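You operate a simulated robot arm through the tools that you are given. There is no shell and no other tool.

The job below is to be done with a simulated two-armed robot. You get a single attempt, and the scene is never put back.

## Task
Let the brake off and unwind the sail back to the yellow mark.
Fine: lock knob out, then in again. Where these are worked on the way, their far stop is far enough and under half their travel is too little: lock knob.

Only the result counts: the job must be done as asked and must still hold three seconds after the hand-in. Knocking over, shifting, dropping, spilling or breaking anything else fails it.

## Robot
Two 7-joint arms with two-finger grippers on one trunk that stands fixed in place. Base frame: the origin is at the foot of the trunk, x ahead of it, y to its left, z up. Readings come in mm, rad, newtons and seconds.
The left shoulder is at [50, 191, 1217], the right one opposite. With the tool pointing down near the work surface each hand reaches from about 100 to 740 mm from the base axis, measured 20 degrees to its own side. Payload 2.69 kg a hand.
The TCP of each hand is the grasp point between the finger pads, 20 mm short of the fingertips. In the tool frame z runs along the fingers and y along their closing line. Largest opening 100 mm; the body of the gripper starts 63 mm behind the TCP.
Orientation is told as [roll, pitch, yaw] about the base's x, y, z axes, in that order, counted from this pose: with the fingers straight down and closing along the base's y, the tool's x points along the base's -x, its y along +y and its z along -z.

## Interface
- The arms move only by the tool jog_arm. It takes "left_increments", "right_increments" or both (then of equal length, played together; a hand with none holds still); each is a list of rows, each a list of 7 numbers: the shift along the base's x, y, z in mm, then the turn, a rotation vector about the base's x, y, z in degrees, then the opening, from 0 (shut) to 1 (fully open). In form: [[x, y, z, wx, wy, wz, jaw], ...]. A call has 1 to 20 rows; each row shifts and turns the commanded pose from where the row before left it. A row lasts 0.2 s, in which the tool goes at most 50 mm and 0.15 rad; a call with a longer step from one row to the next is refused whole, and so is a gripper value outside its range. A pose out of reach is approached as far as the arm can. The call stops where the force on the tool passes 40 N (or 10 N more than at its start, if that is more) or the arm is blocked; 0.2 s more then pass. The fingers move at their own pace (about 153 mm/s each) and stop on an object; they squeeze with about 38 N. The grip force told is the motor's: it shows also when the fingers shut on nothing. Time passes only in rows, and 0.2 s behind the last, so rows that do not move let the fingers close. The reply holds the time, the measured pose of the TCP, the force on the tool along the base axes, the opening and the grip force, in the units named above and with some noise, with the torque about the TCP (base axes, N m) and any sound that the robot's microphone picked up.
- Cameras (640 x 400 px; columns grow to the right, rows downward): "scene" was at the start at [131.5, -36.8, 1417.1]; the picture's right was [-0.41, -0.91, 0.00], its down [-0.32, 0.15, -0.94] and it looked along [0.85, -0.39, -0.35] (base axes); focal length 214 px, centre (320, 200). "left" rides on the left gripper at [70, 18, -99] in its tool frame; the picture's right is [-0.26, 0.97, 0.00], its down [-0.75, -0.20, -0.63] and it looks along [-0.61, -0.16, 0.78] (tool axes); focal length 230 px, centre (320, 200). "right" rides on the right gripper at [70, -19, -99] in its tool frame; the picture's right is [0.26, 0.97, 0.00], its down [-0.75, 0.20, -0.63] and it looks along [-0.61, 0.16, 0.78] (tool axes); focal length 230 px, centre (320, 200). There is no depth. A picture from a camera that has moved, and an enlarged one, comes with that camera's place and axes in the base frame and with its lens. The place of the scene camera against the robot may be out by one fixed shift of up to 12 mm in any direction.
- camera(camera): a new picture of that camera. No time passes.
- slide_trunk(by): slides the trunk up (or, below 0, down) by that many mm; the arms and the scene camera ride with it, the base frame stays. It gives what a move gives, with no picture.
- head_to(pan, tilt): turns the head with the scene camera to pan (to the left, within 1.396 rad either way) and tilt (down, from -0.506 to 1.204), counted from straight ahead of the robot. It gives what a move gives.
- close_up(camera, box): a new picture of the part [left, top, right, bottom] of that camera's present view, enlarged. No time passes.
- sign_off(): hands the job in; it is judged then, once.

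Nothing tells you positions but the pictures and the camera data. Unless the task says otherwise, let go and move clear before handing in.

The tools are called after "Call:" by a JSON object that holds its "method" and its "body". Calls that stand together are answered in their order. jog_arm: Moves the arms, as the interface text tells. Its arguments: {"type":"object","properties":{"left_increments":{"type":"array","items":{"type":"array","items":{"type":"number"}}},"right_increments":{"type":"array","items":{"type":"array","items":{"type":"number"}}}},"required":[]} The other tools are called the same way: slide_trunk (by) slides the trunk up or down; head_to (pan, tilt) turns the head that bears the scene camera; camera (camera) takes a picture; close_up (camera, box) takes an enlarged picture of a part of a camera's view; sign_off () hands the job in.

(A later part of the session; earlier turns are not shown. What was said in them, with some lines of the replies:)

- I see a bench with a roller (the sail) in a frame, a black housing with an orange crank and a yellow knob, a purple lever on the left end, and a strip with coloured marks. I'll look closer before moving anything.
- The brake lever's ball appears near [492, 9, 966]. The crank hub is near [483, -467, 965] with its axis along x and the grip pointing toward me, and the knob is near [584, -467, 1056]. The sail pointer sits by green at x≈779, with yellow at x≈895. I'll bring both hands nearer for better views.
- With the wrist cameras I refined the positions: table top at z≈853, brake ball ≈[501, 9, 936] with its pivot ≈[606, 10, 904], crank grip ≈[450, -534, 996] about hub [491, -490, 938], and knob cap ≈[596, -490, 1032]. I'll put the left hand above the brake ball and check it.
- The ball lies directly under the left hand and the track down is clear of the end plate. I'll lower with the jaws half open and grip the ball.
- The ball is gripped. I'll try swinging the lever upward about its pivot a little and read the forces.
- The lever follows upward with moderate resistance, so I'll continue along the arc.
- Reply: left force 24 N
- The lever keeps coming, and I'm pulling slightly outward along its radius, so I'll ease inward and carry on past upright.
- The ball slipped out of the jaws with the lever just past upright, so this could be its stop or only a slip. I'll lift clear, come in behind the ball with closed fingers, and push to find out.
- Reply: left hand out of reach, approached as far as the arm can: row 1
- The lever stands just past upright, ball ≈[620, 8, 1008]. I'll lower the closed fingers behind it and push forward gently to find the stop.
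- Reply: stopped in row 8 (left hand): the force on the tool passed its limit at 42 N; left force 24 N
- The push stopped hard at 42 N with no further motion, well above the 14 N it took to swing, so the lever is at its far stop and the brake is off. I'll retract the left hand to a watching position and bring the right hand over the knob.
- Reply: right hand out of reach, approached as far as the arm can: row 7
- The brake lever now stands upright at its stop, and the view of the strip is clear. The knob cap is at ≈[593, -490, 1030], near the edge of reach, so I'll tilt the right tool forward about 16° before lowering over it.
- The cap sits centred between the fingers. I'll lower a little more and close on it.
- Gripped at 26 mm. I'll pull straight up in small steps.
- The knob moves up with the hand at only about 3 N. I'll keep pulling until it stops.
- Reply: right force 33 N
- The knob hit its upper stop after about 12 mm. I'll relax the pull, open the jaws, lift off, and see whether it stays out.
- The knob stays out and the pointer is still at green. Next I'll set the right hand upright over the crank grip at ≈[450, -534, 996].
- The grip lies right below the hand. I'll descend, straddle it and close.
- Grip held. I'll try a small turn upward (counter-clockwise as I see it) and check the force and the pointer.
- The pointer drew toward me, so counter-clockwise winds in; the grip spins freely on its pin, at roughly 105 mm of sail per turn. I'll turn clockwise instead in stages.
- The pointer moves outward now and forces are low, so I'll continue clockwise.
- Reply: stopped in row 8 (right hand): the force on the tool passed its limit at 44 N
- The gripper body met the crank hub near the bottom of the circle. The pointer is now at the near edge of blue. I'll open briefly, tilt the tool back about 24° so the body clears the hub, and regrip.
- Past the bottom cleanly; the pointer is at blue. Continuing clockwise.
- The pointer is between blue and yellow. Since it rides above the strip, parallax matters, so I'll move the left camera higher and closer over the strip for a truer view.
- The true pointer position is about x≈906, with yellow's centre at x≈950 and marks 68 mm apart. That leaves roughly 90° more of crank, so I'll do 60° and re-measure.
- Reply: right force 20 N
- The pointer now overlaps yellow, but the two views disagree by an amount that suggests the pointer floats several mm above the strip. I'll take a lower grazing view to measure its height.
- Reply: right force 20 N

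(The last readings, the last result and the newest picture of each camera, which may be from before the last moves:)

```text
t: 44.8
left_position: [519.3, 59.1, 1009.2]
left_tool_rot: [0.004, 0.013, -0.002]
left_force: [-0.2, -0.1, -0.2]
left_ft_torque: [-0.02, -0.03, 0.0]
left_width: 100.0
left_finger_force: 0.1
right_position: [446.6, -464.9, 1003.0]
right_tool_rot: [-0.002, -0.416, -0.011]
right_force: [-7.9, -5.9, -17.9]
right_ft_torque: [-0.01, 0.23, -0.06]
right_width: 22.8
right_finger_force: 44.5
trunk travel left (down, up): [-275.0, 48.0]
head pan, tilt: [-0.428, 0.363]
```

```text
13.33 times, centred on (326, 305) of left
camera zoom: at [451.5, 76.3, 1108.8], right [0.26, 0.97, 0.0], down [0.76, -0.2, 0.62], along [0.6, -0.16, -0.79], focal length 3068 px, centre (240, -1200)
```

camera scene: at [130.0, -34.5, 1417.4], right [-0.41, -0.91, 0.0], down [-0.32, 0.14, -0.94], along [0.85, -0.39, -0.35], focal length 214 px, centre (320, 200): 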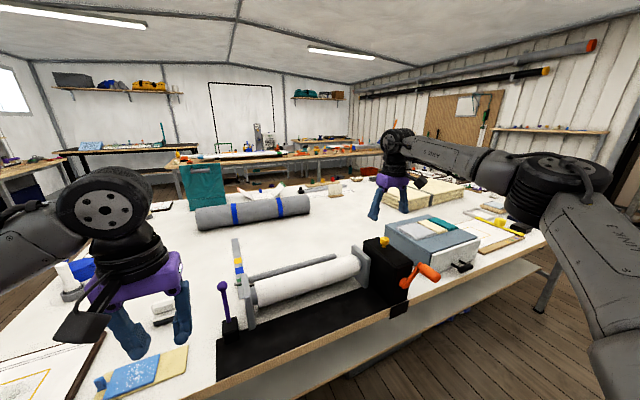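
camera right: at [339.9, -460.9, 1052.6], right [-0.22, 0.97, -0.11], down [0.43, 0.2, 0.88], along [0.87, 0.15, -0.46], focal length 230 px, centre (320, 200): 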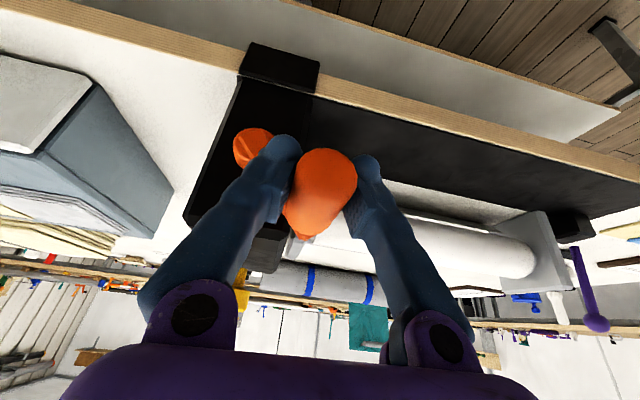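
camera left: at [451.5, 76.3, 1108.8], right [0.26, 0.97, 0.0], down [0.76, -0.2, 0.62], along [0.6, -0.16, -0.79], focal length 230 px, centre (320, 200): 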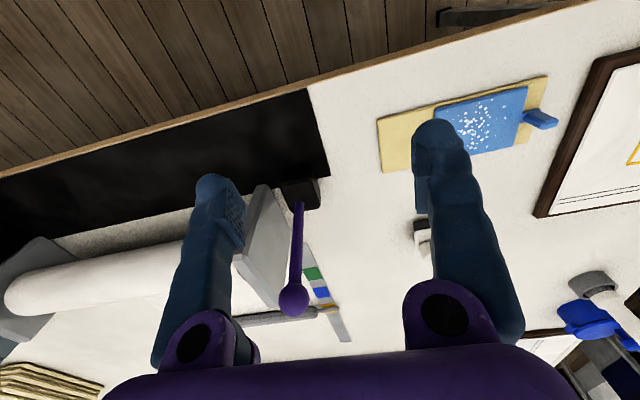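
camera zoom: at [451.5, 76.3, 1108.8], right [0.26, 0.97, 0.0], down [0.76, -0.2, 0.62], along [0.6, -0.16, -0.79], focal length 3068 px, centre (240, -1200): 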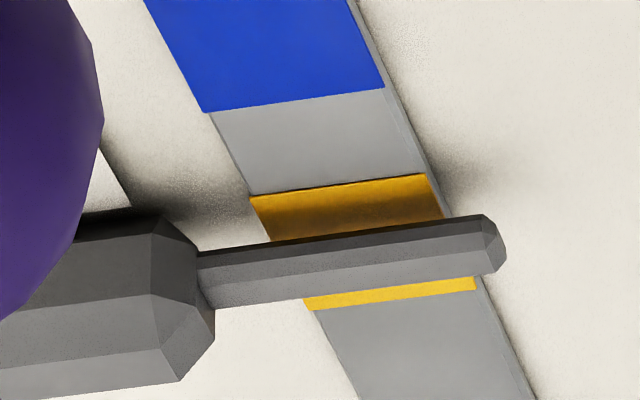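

All three views agree once I take the pointer as 9 mm above the strip: it is truly at x≈938, while yellow spans 931–969, centre 950. I'll turn about 24° more, easing the outward pull.

Call:
{"method": "jog_arm", "body": {"right_increments": [[0, -4.7, 1.1, 0, 0, 0, 0.1], [0, -4.8, 0.8, 0, 0, 0, 0.1], [0, -4.87, 0.5, 0, 0, 0, 0.1], [0, -4.93, 0.2, 0, 0, 0, 0.1], [0, -4.95, -0.1, 0, 0, 0, 0.1], [0, -4.96, -0.2, 0, 0, 0, 0.1], [0, 0, 0, 0, 0, 0, 0.1]]}}

Call:
{"method": "close_up", "body": {"camera": "left", "box": [290, 270, 370, 330]}}

Call:
{"method": "close_up", "body": {"camera": "scene", "box": [225, 240, 265, 280]}}

Call:
{"method": "camera", "body": {"camera": "right"}}

```text
t: 46.4
left_position: [519.6, 60.7, 1011.0]
left_tool_rot: [0.003, 0.012, -0.002]
left_force: [-0.3, 0.1, 0.4]
left_ft_torque: [0.03, 0.01, 0.03]
left_width: 100.0
left_finger_force: 0.0
right_position: [446.5, -494.2, 1007.7]
right_tool_rot: [-0.001, -0.419, -0.01]
right_force: [-9.4, 1.2, -8.6]
right_ft_torque: [0.0, 0.43, 0.05]
right_width: 22.9
right_finger_force: 45.0
trunk travel left (down, up): [-275.0, 48.0]
head pan, tilt: [-0.428, 0.363]
```

```text
6.67 times, centred on (330, 300) of left
camera zoom: at [450.8, 77.2, 1109.5], right [0.26, 0.97, 0.0], down [0.76, -0.2, 0.62], along [0.6, -0.16, -0.78], focal length 1534 px, centre (253, -467)
```

zoom: 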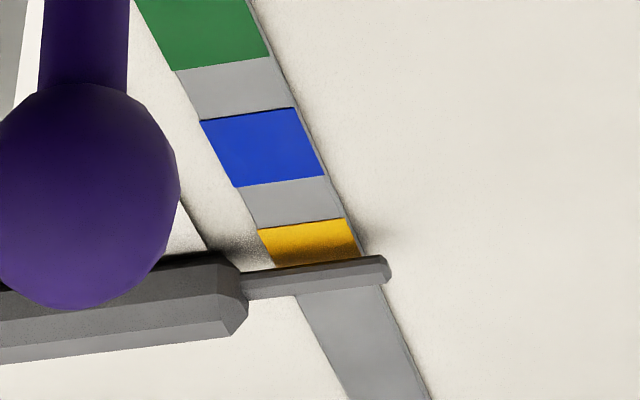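

```text
10.00 times, centred on (245, 260) of scene
camera zoom: at [131.0, -37.4, 1417.1], right [-0.41, -0.91, 0.0], down [-0.32, 0.15, -0.94], along [0.85, -0.39, -0.35], focal length 2145 px, centre (1070, -400)
```

zoom: 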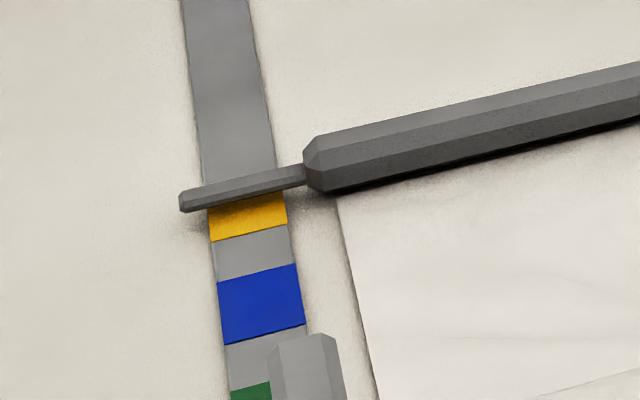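

```text
taken
camera right: at [339.9, -510.3, 1069.1], right [-0.22, 0.97, -0.11], down [0.43, 0.2, 0.88], along [0.87, 0.15, -0.46], focal length 230 px, centre (320, 200)
```

right: 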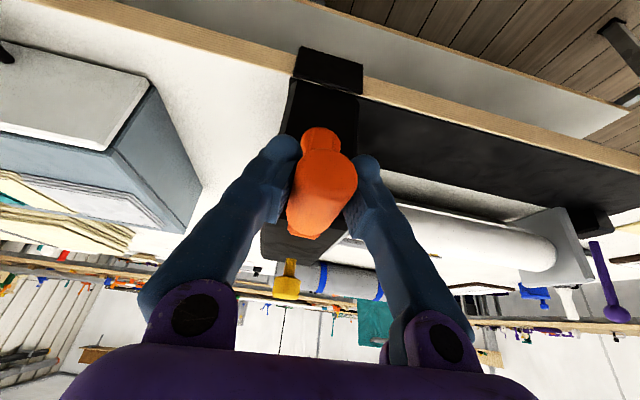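

The pointer is now at x≈948.5. I'll nudge about 3° more and then open the grip, watching for drift.

Call:
{"method": "jog_arm", "body": {"right_increments": [[0, -3.5, -0.6, 0, 0, 0, 0.1], [0, 0, 0, 0, 0, 0, 0.1], [0, 0, 0, 0, 0, 0, 0.4], [0, 0, 0, 0, 0, 0, 0.5]], "left_increments": [[10, -10, 35, 0, 0, 0, 1], [10, -10, 40, 0, 0, 0, 1], [10, -15, 45, 0, 0, 0, 1], [10, -10, 45, 0, 0, 0, 1]]}}

Call:
{"method": "close_up", "body": {"camera": "left", "box": [310, 210, 370, 260]}}

Call:
{"method": "close_up", "body": {"camera": "scene", "box": [225, 240, 265, 280]}}

Call:
{"method": "camera", "body": {"camera": "right"}}

```text
t: 47.4
left_position: [560.0, 14.9, 1175.3]
left_tool_rot: [0.002, 0.011, -0.002]
left_force: [0.0, -0.1, 0.0]
left_ft_torque: [0.02, 0.03, 0.01]
left_width: 100.1
left_finger_force: 0.1
right_position: [447.0, -496.5, 1007.7]
right_tool_rot: [-0.004, -0.423, -0.01]
right_force: [0.0, 0.6, -0.1]
right_ft_torque: [-0.02, -0.02, -0.02]
right_width: 49.8
right_finger_force: 0.1
trunk travel left (down, up): [-275.0, 48.0]
head pan, tilt: [-0.428, 0.363]
```

```text
8.00 times, centred on (340, 235) of left
camera zoom: at [490.6, 31.6, 1274.6], right [0.26, 0.97, 0.0], down [0.76, -0.2, 0.62], along [0.6, -0.16, -0.78], focal length 1841 px, centre (160, -80)
```

zoom: 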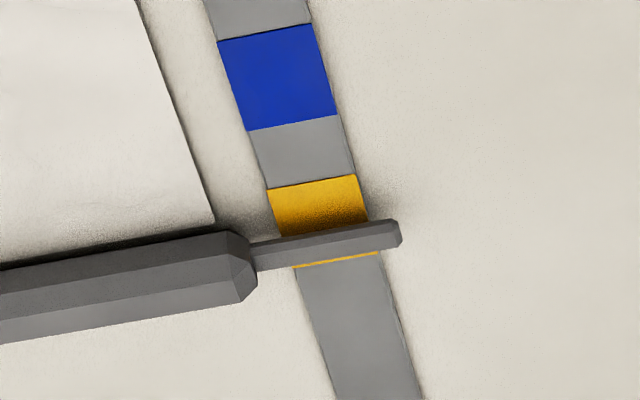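

```text
10.00 times, centred on (245, 260) of scene
camera zoom: at [130.9, -37.1, 1417.1], right [-0.41, -0.91, 0.0], down [-0.32, 0.15, -0.94], along [0.85, -0.39, -0.35], focal length 2145 px, centre (1070, -400)
```

zoom: 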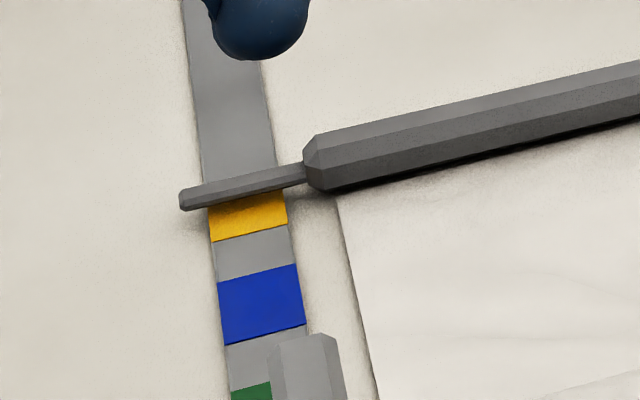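

```text
taken
camera right: at [340.1, -513.8, 1068.9], right [-0.22, 0.97, -0.11], down [0.43, 0.2, 0.88], along [0.88, 0.15, -0.46], focal length 230 px, centre (320, 200)
```

right: 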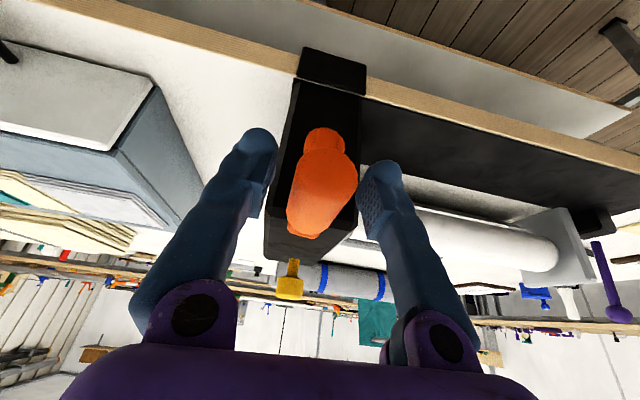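

The pointer is within about 1 mm of yellow's centre and doesn't drift with the grip open. I'll lift off the crank and go back over the knob to push it in.

Call:
{"method": "jog_arm", "body": {"right_increments": [[0, 0, 27, 0, 0, 0, 0.6], [0, 0, 30, 0, 0, 0, 0.6], [0, 0, 30, 0, 0, 0, 0.6], [37, 2, 0, 0, 8, 0, 0.6], [37, 2, 0, 0, 0, 0, 0.6], [37, 1, 0, 0, 0, 0, 0.6], [37.5, 1.5, 0, 0, 0, 0, 0.6], [0, 0, -18, 0, 0, 0, 0.6]]}}

Call:
{"method": "camera", "body": {"camera": "right"}}

Call:
{"method": "close_up", "body": {"camera": "scene", "box": [340, 200, 460, 300]}}

Call:
{"method": "close_up", "body": {"camera": "left", "box": [310, 210, 370, 260]}}

```text
t: 49.2
left_position: [559.1, 14.9, 1174.8]
left_tool_rot: [0.001, 0.014, -0.001]
left_force: [-0.7, 0.0, 0.2]
left_ft_torque: [0.03, 0.0, -0.02]
left_width: 100.0
left_finger_force: 0.1
right_position: [595.1, -489.9, 1075.2]
right_tool_rot: [-0.002, -0.281, -0.012]
right_force: [-0.1, 0.3, -0.2]
right_ft_torque: [-0.01, -0.04, -0.02]
right_width: 60.1
right_finger_force: 0.0
trunk travel left (down, up): [-275.0, 48.0]
head pan, tilt: [-0.428, 0.363]
```

```text
taken
camera right: at [498.9, -507.8, 1151.8], right [-0.24, 0.97, -0.08], down [0.55, 0.2, 0.81], along [0.8, 0.15, -0.58], focal length 230 px, centre (320, 200)
```

right: 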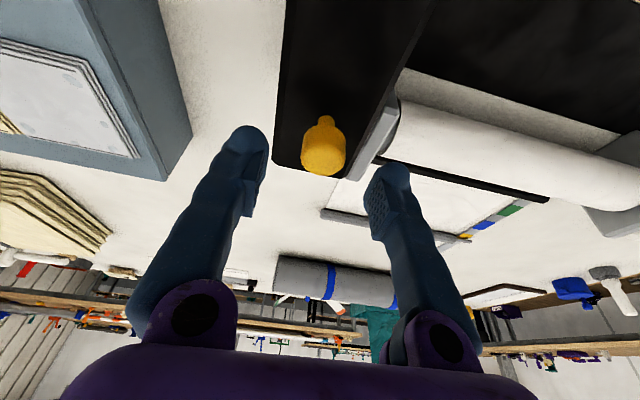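

```text
4.00 times, centred on (400, 250) of scene
camera zoom: at [131.1, -36.8, 1417.2], right [-0.41, -0.91, 0.0], down [-0.32, 0.15, -0.94], along [0.85, -0.39, -0.35], focal length 858 px, centre (0, 0)
```

zoom: 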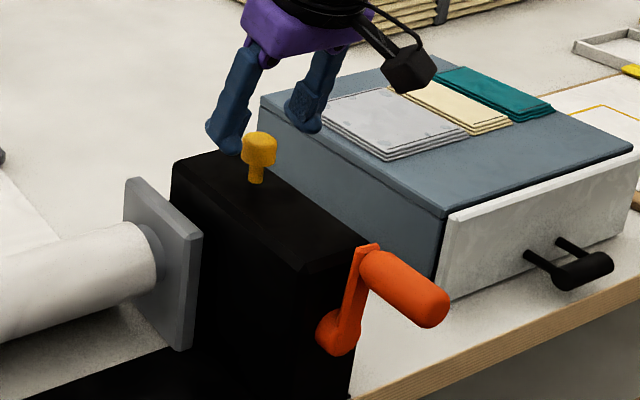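

```text
8.00 times, centred on (340, 235) of left
camera zoom: at [490.6, 31.9, 1274.0], right [0.26, 0.97, 0.0], down [0.76, -0.2, 0.62], along [0.6, -0.16, -0.78], focal length 1841 px, centre (160, -80)
```

zoom: 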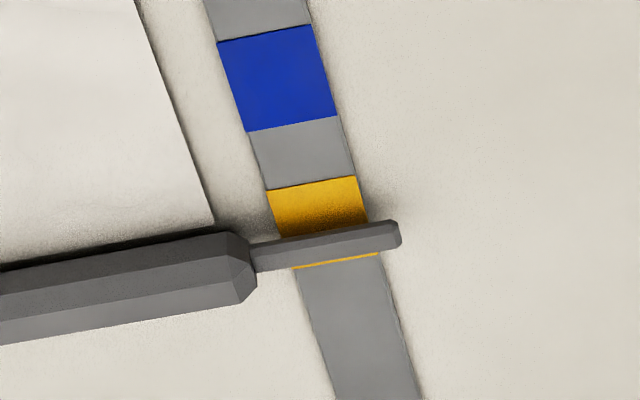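

The pointer is stable and the knob is still out. I'll lower onto the cap, grip, and press it down.

Call:
{"method": "jog_arm", "body": {"right_increments": [[1, 0, -15, 0, 0, 0, 0.6], [0, 0, -14, 0, 0, 0, 0.6], [0, 0, 0, 0, 0, 0, 0.1], [0, 0, 0, 0, 0, 0, 0.1], [0, 0, -3, 0, 0, 0, 0.1], [0, 0, -3, 0, 0, 0, 0.1], [0, 0, -3, 0, 0, 0, 0.1], [0, 0, -3, 0, 0, 0, 0.1], [0, 0, -2, 0, 0, 0, 0.1]]}}

Call:
{"method": "close_up", "body": {"camera": "scene", "box": [340, 200, 460, 300]}}

Call:
{"method": "close_up", "body": {"camera": "left", "box": [310, 210, 370, 260]}}

```text
t: 51.2
left_position: [558.9, 14.4, 1175.5]
left_tool_rot: [0.001, 0.011, -0.002]
left_force: [-0.2, 0.0, 0.1]
left_ft_torque: [0.01, 0.03, 0.04]
left_width: 100.0
left_finger_force: 0.0
right_position: [596.5, -489.9, 1034.3]
right_tool_rot: [-0.005, -0.282, -0.009]
right_force: [3.4, -1.9, 8.1]
right_ft_torque: [-0.01, 0.8, -0.04]
right_width: 26.3
right_finger_force: 45.2
trunk travel left (down, up): [-275.0, 48.0]
head pan, tilt: [-0.428, 0.363]
```

```text
4.00 times, centred on (400, 250) of scene
camera zoom: at [131.1, -36.2, 1417.3], right [-0.41, -0.91, 0.0], down [-0.32, 0.15, -0.94], along [0.85, -0.39, -0.35], focal length 858 px, centre (0, 0)
```

zoom: 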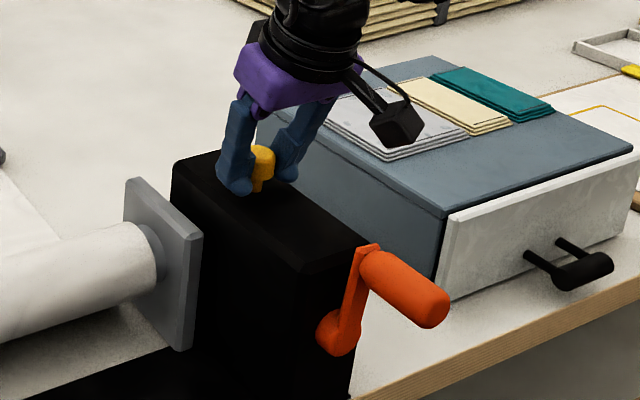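

```text
8.00 times, centred on (340, 235) of left
camera zoom: at [490.7, 32.4, 1274.1], right [0.26, 0.97, 0.0], down [0.76, -0.2, 0.62], along [0.6, -0.16, -0.78], focal length 1841 px, centre (160, -80)
```

zoom: 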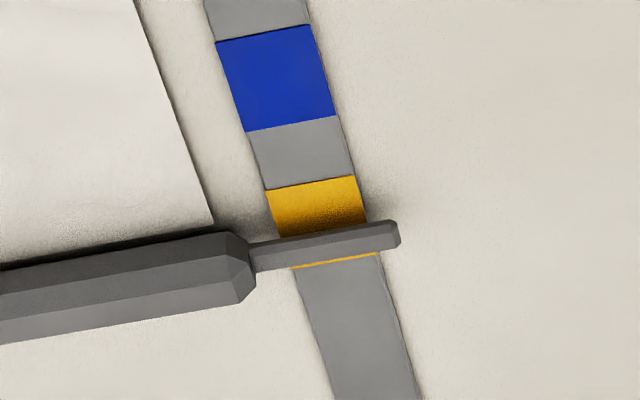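

Call:
{"method": "jog_arm", "body": {"right_increments": [[0, 0, -1.5, 0, 0, 0, 0.1], [0, 0, -1.5, 0, 0, 0, 0.1], [0, 0, -1, 0, 0, 0, 0.1]]}}

Call:
{"method": "close_up", "body": {"camera": "scene", "box": [360, 220, 420, 270]}}

```text
t: 52.0
left_position: [557.4, 16.0, 1176.2]
left_tool_rot: [0.001, 0.01, -0.002]
left_force: [0.2, -0.3, 0.3]
left_ft_torque: [0.03, 0.0, 0.01]
left_width: 99.9
left_finger_force: 0.1
right_position: [595.5, -489.3, 1032.9]
right_tool_rot: [-0.006, -0.291, -0.011]
right_force: [6.2, -9.4, 26.7]
right_ft_torque: [-0.11, 0.4, -0.04]
right_width: 26.5
right_finger_force: 45.6
trunk travel left (down, up): [-275.0, 48.0]
head pan, tilt: [-0.428, 0.363]
```

```text
8.00 times, centred on (390, 245) of scene
camera zoom: at [129.4, -35.6, 1417.6], right [-0.41, -0.91, 0.0], down [-0.32, 0.15, -0.94], along [0.85, -0.39, -0.35], focal length 1716 px, centre (-240, -160)
```

zoom: 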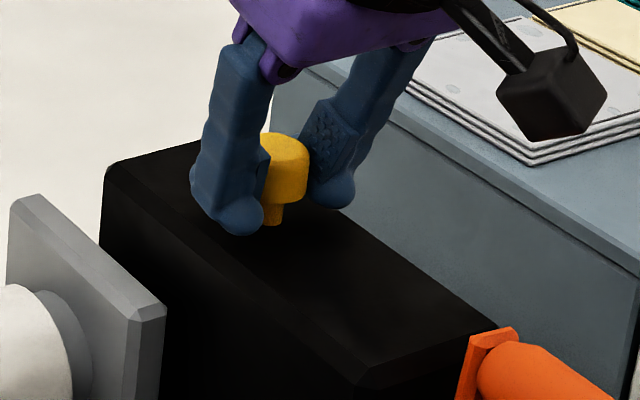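

The knob is at its lower stop: 27 N with no further motion, at the same height as at the start. I'll relax, release, and back both hands away.

Call:
{"method": "jog_arm", "body": {"right_increments": [[0, 0, 3, 0, 0, 0, 0.1], [0, 0, 0, 0, 0, 0, 0.5], [0, 0, 0, 0, 0, 0, 0.6], [0, 0, 20, 0, 0, 0, 0.6], [0, 0, 30, 0, 0, 0, 0.6], [-30, 0, 25, 0, 8, 0, 0.8], [-40, 0, 20, 0, 8, 0, 0.8], [-40, 10, 15, 0, 0, 0, 0.8], [-40, 10, 10, 0, 0, 0, 0.8], [-40, 10, 0, 0, 0, 0, 0.8]]}}

Call:
{"method": "camera", "body": {"camera": "right"}}

Call:
{"method": "close_up", "body": {"camera": "scene", "box": [340, 220, 460, 300]}}

Call:
{"method": "close_up", "body": {"camera": "left", "box": [310, 210, 370, 260]}}

Call:
{"method": "camera", "body": {"camera": "scene"}}

```text
t: 54.2
left_position: [558.0, 13.0, 1175.4]
left_tool_rot: [0.005, 0.012, 0.0]
left_force: [0.0, -0.2, -0.3]
left_ft_torque: [-0.01, 0.01, 0.01]
left_width: 100.2
left_finger_force: 0.1
right_position: [404.2, -461.4, 1153.6]
right_tool_rot: [-0.009, -0.002, -0.011]
right_force: [-0.1, -1.1, -0.8]
right_ft_torque: [-0.02, 0.0, 0.0]
right_width: 80.2
right_finger_force: 0.0
trunk travel left (down, up): [-275.0, 48.0]
head pan, tilt: [-0.428, 0.363]
```

```text
taken
camera right: at [331.7, -477.9, 1251.8], right [-0.25, 0.97, -0.01], down [0.75, 0.2, 0.63], along [0.61, 0.15, -0.78], focal length 230 px, centre (320, 200)
```

right: 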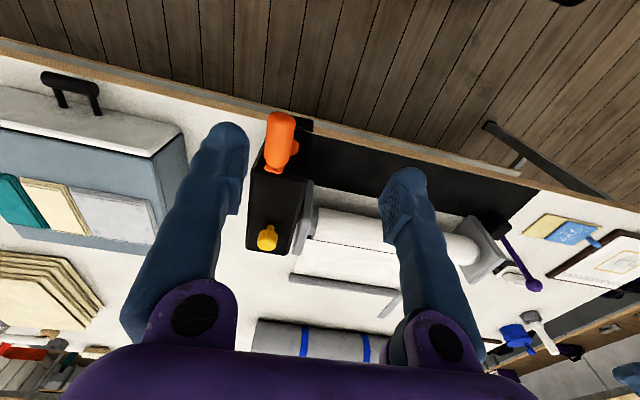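

```text
5.00 times, centred on (400, 260) of scene
camera zoom: at [130.4, -37.2, 1417.3], right [-0.41, -0.91, 0.0], down [-0.32, 0.15, -0.94], along [0.85, -0.39, -0.35], focal length 1072 px, centre (-80, -100)
```

zoom: 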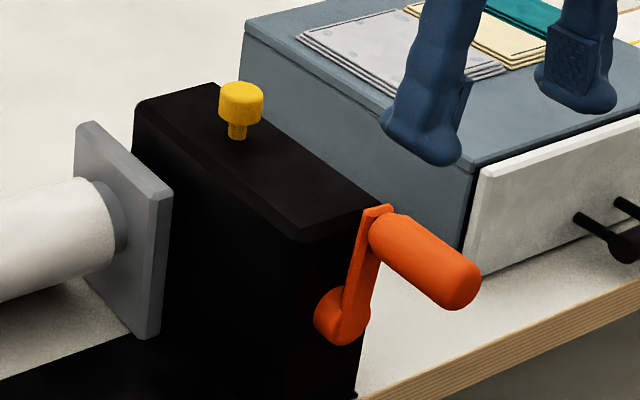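

```text
8.00 times, centred on (340, 235) of left
camera zoom: at [490.1, 31.6, 1274.3], right [0.26, 0.97, 0.0], down [0.76, -0.2, 0.62], along [0.6, -0.16, -0.78], focal length 1841 px, centre (160, -80)
```

zoom: 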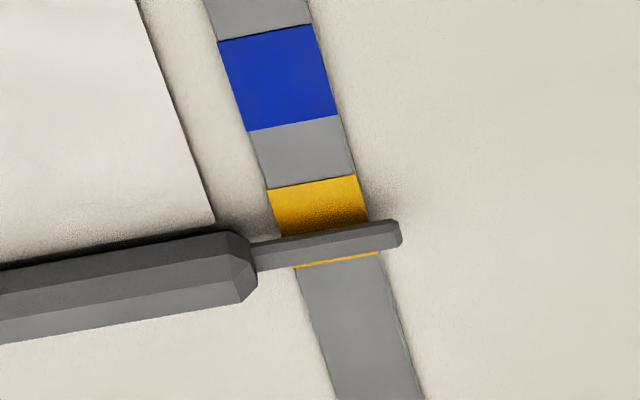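

```text
taken
camera scene: at [130.4, -37.2, 1417.3], right [-0.41, -0.91, 0.0], down [-0.32, 0.15, -0.94], along [0.85, -0.39, -0.35], focal length 214 px, centre (320, 200)
```

scene: 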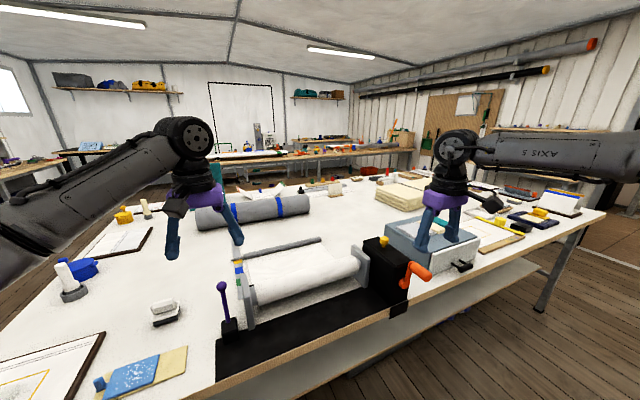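

The knob is in, the brake lever is up, and the pointer sits on yellow without moving. I'll pull the left hand back, take a last look, then hand in.

Call:
{"method": "jog_arm", "body": {"left_increments": [[-35, 10, 15, 0, 0, 0, 1], [-35, 10, 15, 0, 0, 0, 1], [-35, 10, 10, 0, 0, 0, 1], [-30, 10, 10, 0, 0, 0, 1], [0, 0, 0, 0, 0, 0, 1]]}}

Call:
{"method": "close_up", "body": {"camera": "scene", "box": [200, 225, 300, 345]}}

Call:
{"method": "close_up", "body": {"camera": "left", "box": [290, 170, 410, 290]}}

```text
t: 55.4
left_position: [424.7, 55.9, 1225.4]
left_tool_rot: [0.003, 0.014, -0.004]
left_force: [0.2, 0.3, 0.9]
left_ft_torque: [0.02, -0.01, -0.01]
left_width: 100.0
left_finger_force: 0.0
right_position: [404.6, -461.6, 1151.8]
right_tool_rot: [-0.01, -0.001, -0.01]
right_force: [0.9, -0.2, -0.3]
right_ft_torque: [-0.03, 0.01, 0.01]
right_width: 79.8
right_finger_force: 0.1
trunk travel left (down, up): [-275.0, 48.0]
head pan, tilt: [-0.428, 0.363]
```

```text
3.33 times, centred on (250, 285) of scene
camera zoom: at [131.9, -36.9, 1417.0], right [-0.41, -0.91, 0.0], down [-0.32, 0.15, -0.93], along [0.85, -0.39, -0.36], focal length 715 px, centre (553, -83)
```

zoom: 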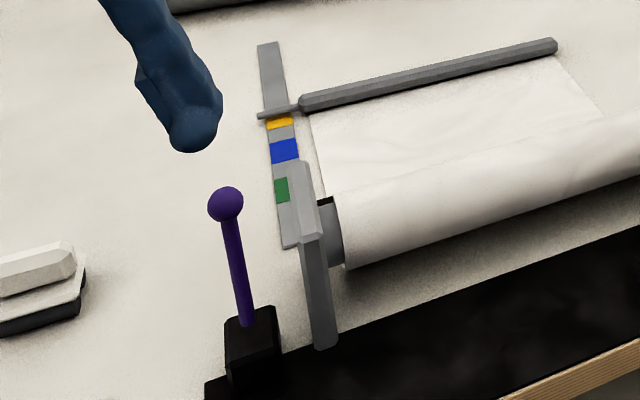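

```text
3.33 times, centred on (350, 230) of left
camera zoom: at [356.2, 73.2, 1324.5], right [0.26, 0.97, 0.0], down [0.76, -0.2, 0.62], along [0.6, -0.16, -0.79], focal length 767 px, centre (220, 100)
```

zoom: 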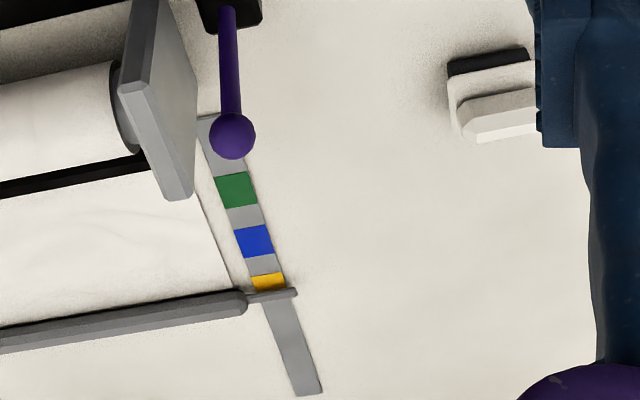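

Call:
{"method": "sign_off", "body": {}}

```text
The job is handed in.
```

I've handed the job in: the brake is off, the sail is unwound to the yellow mark, and the lock knob is back in.

- **Brake:** the purple lever was swung from its start position to its far stop, just past upright. It stayed there.
- **Lock knob:** it was pulled out about 12 mm to its stop before cranking. Afterwards I pressed it down to its lower stop, at the same height as at the start.
- **Sail:** the first small turn went the wrong way and wound the sail in slightly, so I reversed. It then took close to a full turn of the crank to reach yellow.
- **Pointer:** after allowing for the pointer sitting about 9 mm above the strip, I put it within about 2 mm of the centre of yellow. The mark is about 38 mm long. The pointer did not move after I let go of the crank or while I pushed the knob in.

Two things went less smoothly. The brake ball slipped out of the left jaws near the end of its swing, so I pushed the lever with closed fingers to confirm it was at its stop. The right gripper body also touched the crank hub once, and I tilted the hand back to clear it. I saw nothing knocked over or shifted, and both hands are clear of the work.
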